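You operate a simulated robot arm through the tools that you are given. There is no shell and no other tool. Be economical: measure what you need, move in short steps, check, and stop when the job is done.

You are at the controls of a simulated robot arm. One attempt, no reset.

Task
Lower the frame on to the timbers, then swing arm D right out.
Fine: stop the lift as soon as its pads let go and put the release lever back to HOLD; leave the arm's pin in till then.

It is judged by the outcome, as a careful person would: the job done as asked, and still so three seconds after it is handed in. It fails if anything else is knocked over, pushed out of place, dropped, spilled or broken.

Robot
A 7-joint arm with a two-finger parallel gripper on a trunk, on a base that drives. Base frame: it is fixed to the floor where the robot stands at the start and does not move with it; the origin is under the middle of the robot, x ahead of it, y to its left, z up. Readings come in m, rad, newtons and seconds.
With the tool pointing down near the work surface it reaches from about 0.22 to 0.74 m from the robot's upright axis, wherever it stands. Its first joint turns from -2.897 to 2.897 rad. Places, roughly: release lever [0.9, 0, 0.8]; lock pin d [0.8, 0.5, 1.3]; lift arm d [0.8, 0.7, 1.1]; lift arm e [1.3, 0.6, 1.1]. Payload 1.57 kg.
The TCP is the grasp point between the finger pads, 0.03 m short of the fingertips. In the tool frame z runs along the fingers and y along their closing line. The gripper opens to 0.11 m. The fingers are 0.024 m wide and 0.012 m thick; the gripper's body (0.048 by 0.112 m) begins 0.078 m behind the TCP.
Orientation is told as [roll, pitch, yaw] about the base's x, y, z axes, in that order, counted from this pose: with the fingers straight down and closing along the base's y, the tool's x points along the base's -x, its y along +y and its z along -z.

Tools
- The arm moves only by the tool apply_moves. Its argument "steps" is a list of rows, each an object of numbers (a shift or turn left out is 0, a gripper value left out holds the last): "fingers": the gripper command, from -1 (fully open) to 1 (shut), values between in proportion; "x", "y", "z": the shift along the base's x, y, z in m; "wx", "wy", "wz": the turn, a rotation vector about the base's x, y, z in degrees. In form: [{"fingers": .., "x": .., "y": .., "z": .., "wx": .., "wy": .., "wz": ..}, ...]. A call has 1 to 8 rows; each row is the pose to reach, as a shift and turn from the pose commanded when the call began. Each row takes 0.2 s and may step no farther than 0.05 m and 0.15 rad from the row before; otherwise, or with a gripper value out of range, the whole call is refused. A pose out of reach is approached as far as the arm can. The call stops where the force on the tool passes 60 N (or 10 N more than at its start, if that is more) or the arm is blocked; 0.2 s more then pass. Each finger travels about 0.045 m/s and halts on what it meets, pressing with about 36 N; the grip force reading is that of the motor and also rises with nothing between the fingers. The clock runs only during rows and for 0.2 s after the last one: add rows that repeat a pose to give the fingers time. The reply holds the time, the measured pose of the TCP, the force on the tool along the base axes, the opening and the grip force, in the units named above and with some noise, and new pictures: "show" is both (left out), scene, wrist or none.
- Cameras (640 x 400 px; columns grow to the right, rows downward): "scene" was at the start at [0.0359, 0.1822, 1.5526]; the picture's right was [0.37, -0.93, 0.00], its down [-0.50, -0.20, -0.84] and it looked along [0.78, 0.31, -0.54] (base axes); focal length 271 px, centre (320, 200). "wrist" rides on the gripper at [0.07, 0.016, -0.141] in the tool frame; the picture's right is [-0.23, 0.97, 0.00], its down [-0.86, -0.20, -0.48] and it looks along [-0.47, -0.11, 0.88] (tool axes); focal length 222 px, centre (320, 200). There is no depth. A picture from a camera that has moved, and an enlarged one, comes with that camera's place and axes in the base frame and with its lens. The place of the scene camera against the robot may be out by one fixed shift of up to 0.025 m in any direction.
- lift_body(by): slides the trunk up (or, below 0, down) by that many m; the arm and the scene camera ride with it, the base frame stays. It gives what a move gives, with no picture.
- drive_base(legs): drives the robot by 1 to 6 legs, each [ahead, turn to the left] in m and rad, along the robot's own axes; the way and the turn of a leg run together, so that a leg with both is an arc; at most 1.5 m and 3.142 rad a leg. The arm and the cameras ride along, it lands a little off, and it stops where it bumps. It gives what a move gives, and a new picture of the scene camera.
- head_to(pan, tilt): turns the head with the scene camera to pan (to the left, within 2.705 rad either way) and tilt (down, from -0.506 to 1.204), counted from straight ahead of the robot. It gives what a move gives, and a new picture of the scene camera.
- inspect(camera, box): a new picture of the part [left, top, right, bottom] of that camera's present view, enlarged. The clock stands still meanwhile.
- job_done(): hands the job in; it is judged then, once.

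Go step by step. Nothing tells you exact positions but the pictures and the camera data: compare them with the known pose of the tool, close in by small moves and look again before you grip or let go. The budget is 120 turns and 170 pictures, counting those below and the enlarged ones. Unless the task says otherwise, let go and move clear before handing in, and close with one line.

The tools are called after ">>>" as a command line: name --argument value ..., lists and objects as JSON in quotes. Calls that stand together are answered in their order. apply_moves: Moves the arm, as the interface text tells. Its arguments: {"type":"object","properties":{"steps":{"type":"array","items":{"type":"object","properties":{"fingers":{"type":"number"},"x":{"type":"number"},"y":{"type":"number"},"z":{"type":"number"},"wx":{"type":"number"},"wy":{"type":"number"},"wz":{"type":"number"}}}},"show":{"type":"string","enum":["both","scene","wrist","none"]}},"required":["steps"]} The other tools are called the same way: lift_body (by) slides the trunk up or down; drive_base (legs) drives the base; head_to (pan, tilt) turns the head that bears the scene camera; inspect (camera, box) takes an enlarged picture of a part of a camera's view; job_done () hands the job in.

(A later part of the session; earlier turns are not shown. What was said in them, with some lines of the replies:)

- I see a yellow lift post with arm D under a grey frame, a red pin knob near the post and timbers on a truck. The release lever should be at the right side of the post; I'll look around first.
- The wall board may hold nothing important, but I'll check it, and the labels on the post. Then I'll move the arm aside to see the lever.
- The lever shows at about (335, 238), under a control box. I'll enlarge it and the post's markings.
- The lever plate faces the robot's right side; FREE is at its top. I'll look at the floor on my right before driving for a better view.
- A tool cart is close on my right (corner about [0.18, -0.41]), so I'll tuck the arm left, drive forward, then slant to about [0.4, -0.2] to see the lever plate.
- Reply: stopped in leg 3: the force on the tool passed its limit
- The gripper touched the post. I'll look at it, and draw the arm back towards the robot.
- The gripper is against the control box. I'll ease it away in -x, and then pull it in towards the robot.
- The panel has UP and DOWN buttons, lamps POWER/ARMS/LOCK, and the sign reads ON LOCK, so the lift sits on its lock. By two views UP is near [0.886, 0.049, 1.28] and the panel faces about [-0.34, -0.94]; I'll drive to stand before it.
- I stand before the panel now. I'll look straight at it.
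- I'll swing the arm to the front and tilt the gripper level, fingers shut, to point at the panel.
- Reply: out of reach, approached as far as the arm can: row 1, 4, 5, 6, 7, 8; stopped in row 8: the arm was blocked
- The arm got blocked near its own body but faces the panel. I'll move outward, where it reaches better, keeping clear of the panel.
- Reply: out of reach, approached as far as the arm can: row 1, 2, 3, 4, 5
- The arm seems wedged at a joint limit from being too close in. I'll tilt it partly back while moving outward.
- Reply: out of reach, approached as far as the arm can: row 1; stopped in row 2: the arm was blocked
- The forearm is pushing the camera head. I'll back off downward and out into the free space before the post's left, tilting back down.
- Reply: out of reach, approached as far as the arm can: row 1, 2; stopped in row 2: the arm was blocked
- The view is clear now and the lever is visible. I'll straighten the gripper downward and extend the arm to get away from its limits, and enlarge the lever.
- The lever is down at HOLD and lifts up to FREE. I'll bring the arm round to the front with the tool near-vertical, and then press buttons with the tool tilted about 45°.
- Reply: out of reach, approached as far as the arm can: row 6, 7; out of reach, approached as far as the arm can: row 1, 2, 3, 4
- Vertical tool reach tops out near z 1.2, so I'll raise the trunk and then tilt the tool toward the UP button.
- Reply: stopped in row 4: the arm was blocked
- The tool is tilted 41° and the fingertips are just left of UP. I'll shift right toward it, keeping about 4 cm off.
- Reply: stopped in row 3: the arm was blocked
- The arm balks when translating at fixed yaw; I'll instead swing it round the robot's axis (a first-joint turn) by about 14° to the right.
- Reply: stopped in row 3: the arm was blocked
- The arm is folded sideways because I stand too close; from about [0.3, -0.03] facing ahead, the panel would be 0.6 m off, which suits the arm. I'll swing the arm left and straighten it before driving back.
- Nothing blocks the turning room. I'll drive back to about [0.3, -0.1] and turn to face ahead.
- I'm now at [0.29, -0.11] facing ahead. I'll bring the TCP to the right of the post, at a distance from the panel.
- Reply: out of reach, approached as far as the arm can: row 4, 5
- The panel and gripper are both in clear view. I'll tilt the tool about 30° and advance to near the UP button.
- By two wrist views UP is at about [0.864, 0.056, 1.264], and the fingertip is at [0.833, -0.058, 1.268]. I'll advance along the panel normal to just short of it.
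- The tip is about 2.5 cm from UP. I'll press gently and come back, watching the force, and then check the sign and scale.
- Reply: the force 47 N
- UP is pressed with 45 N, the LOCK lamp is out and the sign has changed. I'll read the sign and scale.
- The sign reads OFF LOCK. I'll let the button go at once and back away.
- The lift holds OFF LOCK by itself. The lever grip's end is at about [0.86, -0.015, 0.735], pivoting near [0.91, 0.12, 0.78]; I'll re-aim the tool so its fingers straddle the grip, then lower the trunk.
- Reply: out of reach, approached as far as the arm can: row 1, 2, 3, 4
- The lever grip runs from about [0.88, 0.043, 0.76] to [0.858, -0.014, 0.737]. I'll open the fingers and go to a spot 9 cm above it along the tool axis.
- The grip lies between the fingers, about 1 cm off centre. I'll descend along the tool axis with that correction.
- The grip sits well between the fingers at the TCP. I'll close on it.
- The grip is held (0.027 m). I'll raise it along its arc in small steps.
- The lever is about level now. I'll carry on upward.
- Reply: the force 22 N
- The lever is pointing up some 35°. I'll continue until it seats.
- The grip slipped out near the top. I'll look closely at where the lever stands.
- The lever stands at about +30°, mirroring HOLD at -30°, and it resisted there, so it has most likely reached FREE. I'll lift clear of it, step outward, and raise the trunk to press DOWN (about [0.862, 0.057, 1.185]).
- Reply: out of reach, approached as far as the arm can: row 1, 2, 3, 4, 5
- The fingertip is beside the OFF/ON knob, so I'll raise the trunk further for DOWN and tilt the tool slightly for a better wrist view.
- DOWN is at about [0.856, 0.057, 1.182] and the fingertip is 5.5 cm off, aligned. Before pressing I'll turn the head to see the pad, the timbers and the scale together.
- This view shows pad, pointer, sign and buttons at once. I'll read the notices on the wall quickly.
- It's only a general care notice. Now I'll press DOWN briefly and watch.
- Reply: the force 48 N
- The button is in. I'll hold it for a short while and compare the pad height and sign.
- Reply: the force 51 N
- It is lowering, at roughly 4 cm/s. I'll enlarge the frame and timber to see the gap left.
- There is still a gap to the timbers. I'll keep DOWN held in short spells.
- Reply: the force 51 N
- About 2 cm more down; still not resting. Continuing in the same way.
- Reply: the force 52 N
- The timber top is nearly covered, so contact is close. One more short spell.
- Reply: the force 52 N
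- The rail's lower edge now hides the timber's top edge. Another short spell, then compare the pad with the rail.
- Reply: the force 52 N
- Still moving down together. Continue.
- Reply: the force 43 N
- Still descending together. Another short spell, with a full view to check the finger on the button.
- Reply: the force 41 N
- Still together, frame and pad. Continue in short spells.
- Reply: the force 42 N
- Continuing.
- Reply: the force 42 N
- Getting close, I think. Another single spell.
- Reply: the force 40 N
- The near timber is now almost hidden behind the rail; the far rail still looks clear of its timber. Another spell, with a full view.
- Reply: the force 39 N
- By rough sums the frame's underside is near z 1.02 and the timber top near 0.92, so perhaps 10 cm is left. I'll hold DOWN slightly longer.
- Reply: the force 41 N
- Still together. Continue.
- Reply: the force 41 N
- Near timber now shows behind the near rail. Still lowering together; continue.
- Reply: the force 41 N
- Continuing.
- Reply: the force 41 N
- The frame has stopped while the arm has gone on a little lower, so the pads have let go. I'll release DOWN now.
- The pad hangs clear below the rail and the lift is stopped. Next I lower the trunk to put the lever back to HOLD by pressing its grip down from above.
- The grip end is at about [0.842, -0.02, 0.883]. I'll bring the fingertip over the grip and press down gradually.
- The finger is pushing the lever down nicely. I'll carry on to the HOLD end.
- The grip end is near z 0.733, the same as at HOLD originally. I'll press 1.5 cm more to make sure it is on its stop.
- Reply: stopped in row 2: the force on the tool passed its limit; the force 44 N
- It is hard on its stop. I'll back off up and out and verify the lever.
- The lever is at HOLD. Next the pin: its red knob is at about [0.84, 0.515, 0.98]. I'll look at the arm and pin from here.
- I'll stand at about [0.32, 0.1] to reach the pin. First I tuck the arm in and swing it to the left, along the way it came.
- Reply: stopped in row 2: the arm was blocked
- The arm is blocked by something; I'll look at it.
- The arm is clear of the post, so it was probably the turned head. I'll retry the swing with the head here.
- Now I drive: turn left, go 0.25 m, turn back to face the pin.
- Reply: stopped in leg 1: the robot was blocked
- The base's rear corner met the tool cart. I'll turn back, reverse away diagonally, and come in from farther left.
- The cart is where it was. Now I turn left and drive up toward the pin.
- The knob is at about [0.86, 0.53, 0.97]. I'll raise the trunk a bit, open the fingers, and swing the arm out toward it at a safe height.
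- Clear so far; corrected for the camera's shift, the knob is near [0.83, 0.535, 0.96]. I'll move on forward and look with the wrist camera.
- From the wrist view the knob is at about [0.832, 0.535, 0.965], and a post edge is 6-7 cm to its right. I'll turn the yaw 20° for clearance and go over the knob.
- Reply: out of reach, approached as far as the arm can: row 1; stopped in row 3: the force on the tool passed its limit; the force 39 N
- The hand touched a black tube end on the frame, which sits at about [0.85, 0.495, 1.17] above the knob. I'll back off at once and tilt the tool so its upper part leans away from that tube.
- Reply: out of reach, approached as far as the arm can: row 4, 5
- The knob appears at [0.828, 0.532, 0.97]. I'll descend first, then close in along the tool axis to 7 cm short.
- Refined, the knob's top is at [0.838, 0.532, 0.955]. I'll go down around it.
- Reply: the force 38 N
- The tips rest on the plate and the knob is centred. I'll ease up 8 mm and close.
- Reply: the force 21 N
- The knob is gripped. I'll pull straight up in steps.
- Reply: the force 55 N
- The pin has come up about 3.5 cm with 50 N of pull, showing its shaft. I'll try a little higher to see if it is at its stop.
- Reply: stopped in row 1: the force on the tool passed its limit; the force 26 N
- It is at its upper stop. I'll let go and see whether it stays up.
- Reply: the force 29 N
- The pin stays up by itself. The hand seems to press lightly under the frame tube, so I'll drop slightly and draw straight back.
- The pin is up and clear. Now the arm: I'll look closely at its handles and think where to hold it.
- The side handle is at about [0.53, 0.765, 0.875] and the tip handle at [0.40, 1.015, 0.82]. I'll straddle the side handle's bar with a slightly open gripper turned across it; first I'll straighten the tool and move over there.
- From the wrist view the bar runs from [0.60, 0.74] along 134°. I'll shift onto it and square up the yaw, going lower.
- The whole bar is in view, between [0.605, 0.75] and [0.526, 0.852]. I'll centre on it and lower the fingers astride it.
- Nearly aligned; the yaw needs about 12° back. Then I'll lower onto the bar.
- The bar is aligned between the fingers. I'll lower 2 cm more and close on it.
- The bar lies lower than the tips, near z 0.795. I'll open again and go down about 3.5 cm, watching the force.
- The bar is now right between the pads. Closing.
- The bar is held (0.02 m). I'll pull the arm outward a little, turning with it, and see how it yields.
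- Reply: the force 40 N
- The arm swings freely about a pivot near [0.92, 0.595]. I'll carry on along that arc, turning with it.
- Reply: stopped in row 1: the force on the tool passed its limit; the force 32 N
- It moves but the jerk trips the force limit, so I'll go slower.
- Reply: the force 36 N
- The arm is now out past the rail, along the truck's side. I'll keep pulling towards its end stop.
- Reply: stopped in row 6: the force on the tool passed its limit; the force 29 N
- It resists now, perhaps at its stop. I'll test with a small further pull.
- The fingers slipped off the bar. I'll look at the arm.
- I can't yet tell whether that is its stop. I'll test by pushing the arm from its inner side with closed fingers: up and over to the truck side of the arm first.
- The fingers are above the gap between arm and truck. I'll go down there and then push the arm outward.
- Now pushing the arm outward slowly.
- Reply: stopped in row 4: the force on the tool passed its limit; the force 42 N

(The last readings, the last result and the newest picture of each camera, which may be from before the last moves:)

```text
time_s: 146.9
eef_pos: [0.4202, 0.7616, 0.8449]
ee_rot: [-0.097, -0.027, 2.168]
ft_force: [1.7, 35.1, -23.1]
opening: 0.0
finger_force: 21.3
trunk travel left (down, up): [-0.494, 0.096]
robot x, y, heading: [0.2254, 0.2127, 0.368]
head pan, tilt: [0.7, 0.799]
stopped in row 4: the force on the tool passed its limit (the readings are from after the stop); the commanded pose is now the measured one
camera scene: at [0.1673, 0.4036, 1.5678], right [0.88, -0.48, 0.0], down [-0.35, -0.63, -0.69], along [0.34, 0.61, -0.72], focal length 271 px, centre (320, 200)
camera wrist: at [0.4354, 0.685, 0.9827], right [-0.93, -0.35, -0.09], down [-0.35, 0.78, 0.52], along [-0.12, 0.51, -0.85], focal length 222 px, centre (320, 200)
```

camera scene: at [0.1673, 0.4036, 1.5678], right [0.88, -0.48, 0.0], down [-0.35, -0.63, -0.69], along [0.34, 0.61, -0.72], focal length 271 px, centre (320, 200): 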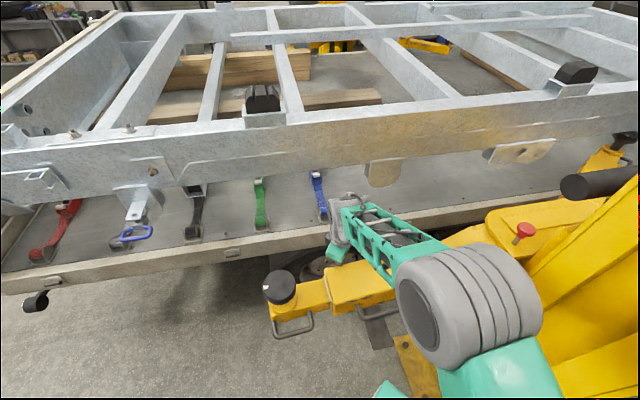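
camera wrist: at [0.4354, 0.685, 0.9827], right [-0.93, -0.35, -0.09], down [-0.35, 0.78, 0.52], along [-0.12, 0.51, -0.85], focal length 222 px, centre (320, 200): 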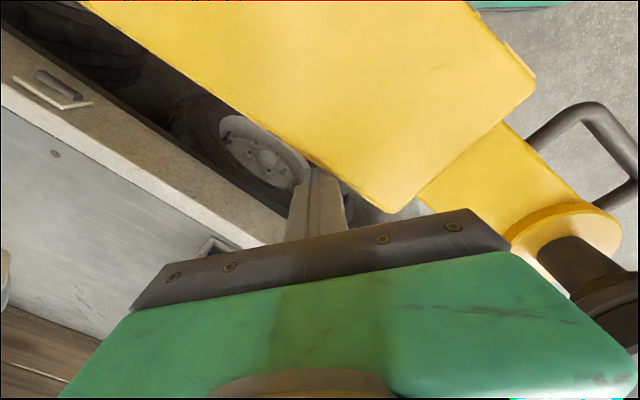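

The arm did not yield to over 60 N. One more slow push to confirm the stop.

>>> apply_moves --steps '[{"y": -0.006}, {"y": -0.012}, {"y": -0.018}, {"y": -0.024}]' --show "scene"

```text
time_s: 147.3
eef_pos: [0.4201, 0.7613, 0.8488]
ee_rot: [-0.107, -0.039, 2.172]
ft_force: [0.5, 28.3, -17.7]
opening: 0.0001
finger_force: 21.6
trunk travel left (down, up): [-0.494, 0.096]
robot x, y, heading: [0.2233, 0.2114, 0.371]
head pan, tilt: [0.7, 0.799]
stopped in row 2: the force on the tool passed its limit (the readings are from after the stop); the commanded pose is now the measured one
camera scene: at [0.1671, 0.403, 1.5683], right [0.88, -0.48, 0.0], down [-0.35, -0.63, -0.69], along [0.33, 0.61, -0.72], focal length 271 px, centre (320, 200)
```

scene: 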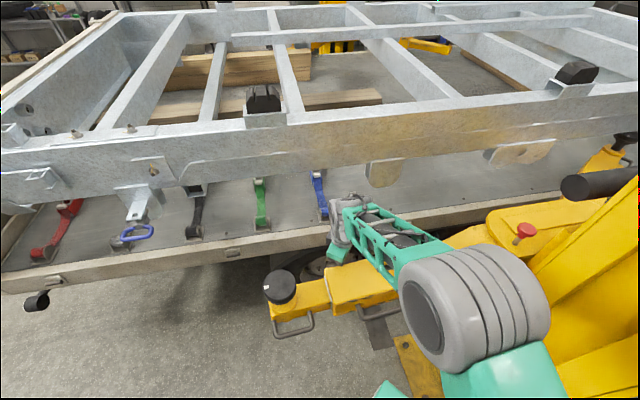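

It seems solid. Before concluding, I'll back the gripper off and check the pin and whether my own base blocks the arm.

>>> apply_moves --steps '[{"y": 0.03}, {"y": 0.04, "z": 0.04}, {"y": 0.04, "z": 0.09}, {"y": 0.04, "z": 0.14}]' --show "none"

>>> inspect --camera "scene" --box '[440, 170, 600, 280]'

>>> head_to --pan 0.35 --tilt 1.1

```text
time_s: 148.3
eef_pos: [0.4193, 0.7966, 0.9916]
ee_rot: [-0.103, -0.03, 2.169]
ft_force: [0.7, 0.3, -0.2]
opening: 0.0
finger_force: 21.4
trunk travel left (down, up): [-0.494, 0.096]
robot x, y, heading: [0.2248, 0.2088, 0.365]
head pan, tilt: [0.7, 0.799]
```

```text
3.64 times, centred on (520, 225) of scene
camera zoom: at [0.1649, 0.3994, 1.5688], right [0.88, -0.48, 0.0], down [-0.35, -0.63, -0.7], along [0.34, 0.61, -0.72], focal length 985 px, centre (-407, 109)
```

zoom: 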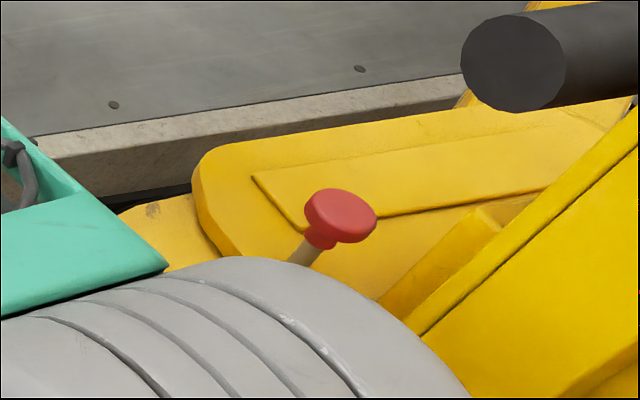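

```text
time_s: 149.2
eef_pos: [0.4199, 0.797, 0.9897]
ee_rot: [-0.104, -0.034, 2.167]
ft_force: [0.4, 0.5, -0.2]
opening: 0.0001
finger_force: 21.0
trunk travel left (down, up): [-0.494, 0.096]
robot x, y, heading: [0.2238, 0.2121, 0.365]
head pan, tilt: [0.351, 1.1]
camera scene: at [0.1735, 0.3704, 1.5472], right [0.66, -0.75, 0.0], down [-0.67, -0.59, -0.45], along [0.34, 0.3, -0.89], focal length 271 px, centre (320, 200)
```

scene: 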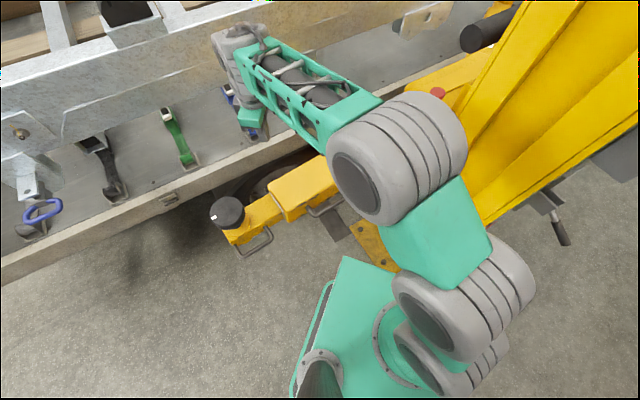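

My base and elbow are clear of the arm, and the pin is well up. I'll do one more push nearer the tip, where the leverage is best, to be sure it is at its stop.

>>> apply_moves --steps '[{"x": -0.04, "y": 0.02, "z": -0.01}, {"x": -0.08, "y": 0.025, "z": -0.04}, {"x": -0.09, "y": 0.025, "z": -0.085}, {"x": -0.09, "y": 0.025, "z": -0.13}, {"x": -0.09, "y": 0.025, "z": -0.16}]' --show "wrist"

```text
refused: row 2 steps farther than a row can; nothing moved
```

>>> apply_moves --steps '[{"x": -0.04, "y": 0.02, "z": -0.01}, {"x": -0.07, "y": 0.025, "z": -0.04}, {"x": -0.09, "y": 0.025, "z": -0.08}, {"x": -0.09, "y": 0.025, "z": -0.12}, {"x": -0.09, "y": 0.025, "z": -0.16}]' --show "wrist"

```text
time_s: 150.3
eef_pos: [0.3293, 0.8221, 0.8287]
ee_rot: [-0.105, -0.034, 2.166]
ft_force: [0.0, 0.1, 0.7]
opening: 0.0
finger_force: 21.4
trunk travel left (down, up): [-0.494, 0.096]
robot x, y, heading: [0.2236, 0.212, 0.371]
head pan, tilt: [0.351, 1.1]
camera wrist: at [0.3443, 0.7432, 0.9661], right [-0.93, -0.35, -0.09], down [-0.35, 0.78, 0.53], along [-0.11, 0.52, -0.85], focal length 222 px, centre (320, 200)
```

wrist: 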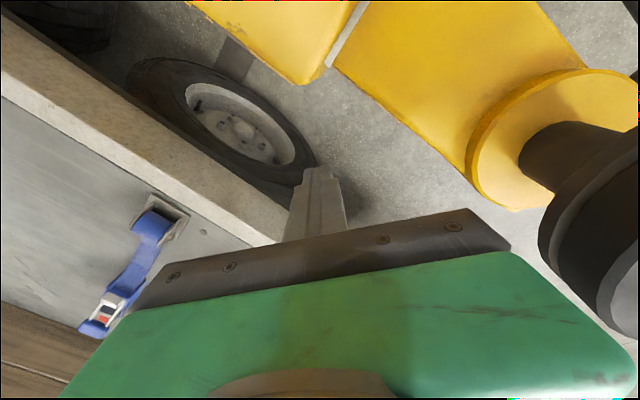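

Now a slow push here.

>>> apply_moves --steps '[{"x": 0.02, "y": -0.015}, {"x": 0.025, "y": -0.03}, {"x": 0.025, "y": -0.042}, {"x": 0.025, "y": -0.05}, {"x": 0.025, "y": -0.058}, {"x": 0.025, "y": -0.066}, {"x": 0.025, "y": -0.074}, {"x": 0.025, "y": -0.082}]'

```text
time_s: 151.8
eef_pos: [0.3508, 0.7712, 0.8378]
ee_rot: [-0.121, -0.064, 2.183]
ft_force: [-8.8, 16.4, 1.3]
opening: 0.0002
finger_force: 21.1
trunk travel left (down, up): [-0.494, 0.096]
robot x, y, heading: [0.2264, 0.2144, 0.376]
head pan, tilt: [0.351, 1.1]
stopped in row 7: the force on the tool passed its limit (the readings are from after the stop); the commanded pose is now the measured one
camera scene: at [0.1737, 0.3724, 1.5465], right [0.66, -0.75, 0.0], down [-0.67, -0.59, -0.45], along [0.34, 0.3, -0.89], focal length 271 px, centre (320, 200)
camera wrist: at [0.3679, 0.6882, 0.9709], right [-0.93, -0.36, -0.1], down [-0.36, 0.75, 0.55], along [-0.12, 0.55, -0.83], focal length 222 px, centre (320, 200)
```

scene: 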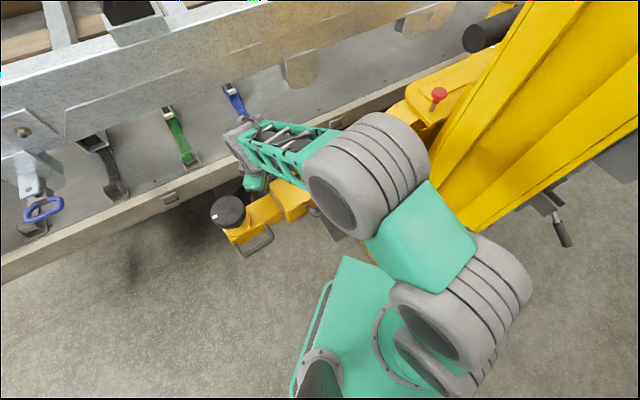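
wrist: 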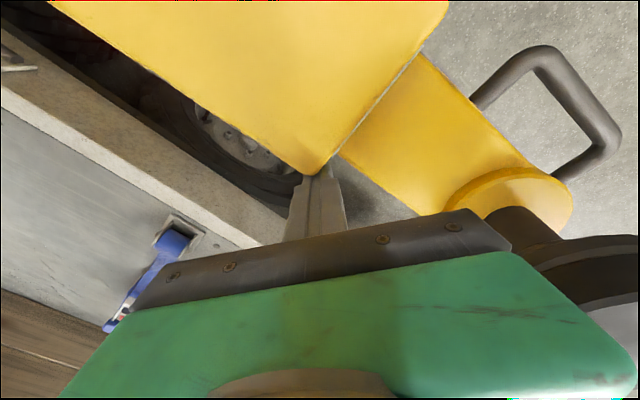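

The arm doesn't budge even near its tip, so it is right out at its stop. I'll back off, rise, and draw my arm clear.

>>> apply_moves --steps '[{"y": 0.025}, {"y": 0.03, "z": 0.04}, {"y": 0.03, "z": 0.085}, {"y": 0.03, "z": 0.13}, {"y": 0.03, "z": 0.17}, {"x": 0.02, "y": -0.01, "z": 0.19}, {"x": 0.04, "y": -0.05, "z": 0.2}, {"x": 0.05, "y": -0.09, "z": 0.2}]' --show "none"

>>> apply_moves --steps '[{"y": -0.04}, {"y": -0.08}, {"y": -0.12}, {"y": -0.16}]' --show "none"

>>> head_to --pan 0.6 --tilt 0.65

```text
time_s: 153.6
eef_pos: [0.4033, 0.6769, 1.034]
ee_rot: [-0.119, -0.056, 2.175]
ft_force: [-0.2, 0.6, 0.3]
opening: 0.0
finger_force: 21.3
trunk travel left (down, up): [-0.494, 0.096]
robot x, y, heading: [0.2232, 0.2116, 0.368]
head pan, tilt: [0.351, 1.1]
```

```text
time_s: 154.6
eef_pos: [0.4022, 0.5164, 1.0358]
ee_rot: [-0.119, -0.054, 2.176]
ft_force: [-0.5, 0.0, 0.1]
opening: 0.0
finger_force: 21.4
trunk travel left (down, up): [-0.494, 0.096]
robot x, y, heading: [0.2285, 0.2126, 0.37]
head pan, tilt: [0.351, 1.1]
```

```text
time_s: 155.5
eef_pos: [0.4047, 0.5173, 1.0351]
ee_rot: [-0.12, -0.055, 2.177]
ft_force: [-0.4, 0.0, 0.1]
opening: 0.0
finger_force: 21.4
trunk travel left (down, up): [-0.494, 0.096]
robot x, y, heading: [0.2253, 0.21, 0.37]
head pan, tilt: [0.6, 0.649]
camera scene: at [0.1746, 0.3999, 1.5814], right [0.83, -0.56, 0.0], down [-0.34, -0.5, -0.8], along [0.45, 0.66, -0.61], focal length 271 px, centre (320, 200)
```

scene: 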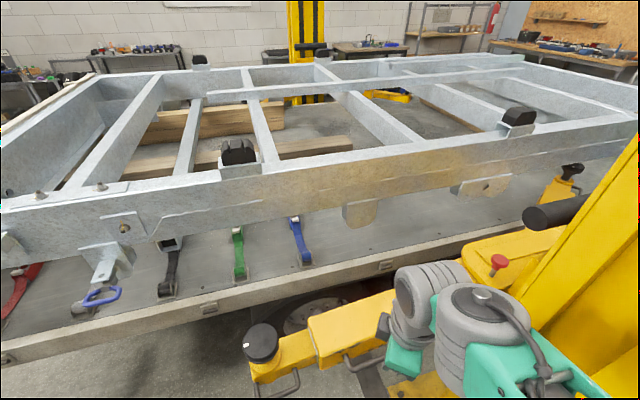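

The frame rests on the timbers and arm D stands out clear. I'll drive back a little and give the lever and sign a last look.

>>> drive_base --legs '[[-0.25, 0]]'

>>> head_to --pan -0.35 --tilt 0.5

```text
time_s: 157.3
eef_pos: [0.1712, 0.4261, 1.0355]
ee_rot: [-0.119, -0.054, 2.172]
ft_force: [0.0, -0.3, 0.3]
opening: 0.0
finger_force: 21.7
trunk travel left (down, up): [-0.494, 0.096]
robot x, y, heading: [-0.0056, 0.1213, 0.375]
head pan, tilt: [0.6, 0.649]
camera scene: at [-0.0565, 0.31, 1.5815], right [0.82, -0.57, 0.0], down [-0.34, -0.5, -0.8], along [0.45, 0.66, -0.6], focal length 271 px, centre (320, 200)
```

scene: 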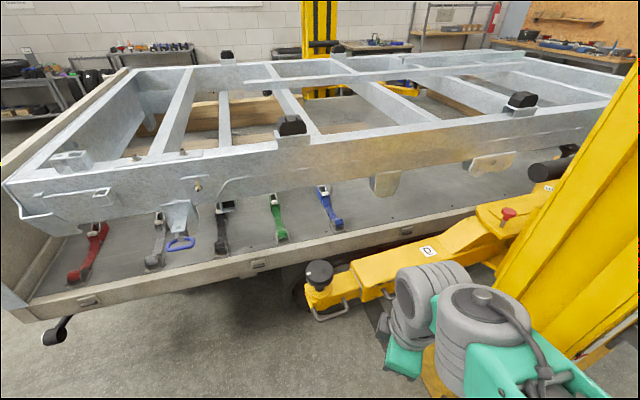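

```text
time_s: 158.5
eef_pos: [0.1719, 0.4255, 1.0351]
ee_rot: [-0.118, -0.055, 2.174]
ft_force: [-0.2, -0.2, -0.1]
opening: 0.0
finger_force: 21.2
trunk travel left (down, up): [-0.494, 0.096]
robot x, y, heading: [-0.007, 0.1201, 0.367]
head pan, tilt: [-0.351, 0.499]
camera scene: at [-0.0143, 0.2403, 1.5948], right [0.02, -1.0, 0.0], down [-0.48, -0.01, -0.88], along [0.88, 0.02, -0.48], focal length 271 px, centre (320, 200)
```

scene: 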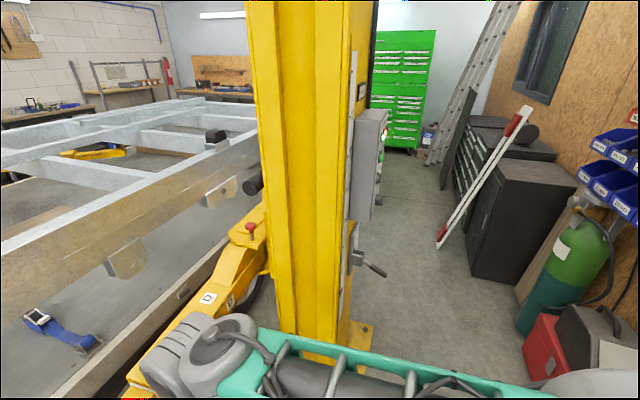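

The lever is down at HOLD, the frame lies on the timbers, arm D is out, and nothing else has been disturbed. I'm handing in.

>>> job_done

```text
The job is handed in.
```

The frame is resting on the timbers, the lift stopped just after arm D's pad let go (I didn't check the other pads), the lever is back at HOLD, and arm D's pin is up and the arm is swung out until it would go no further.
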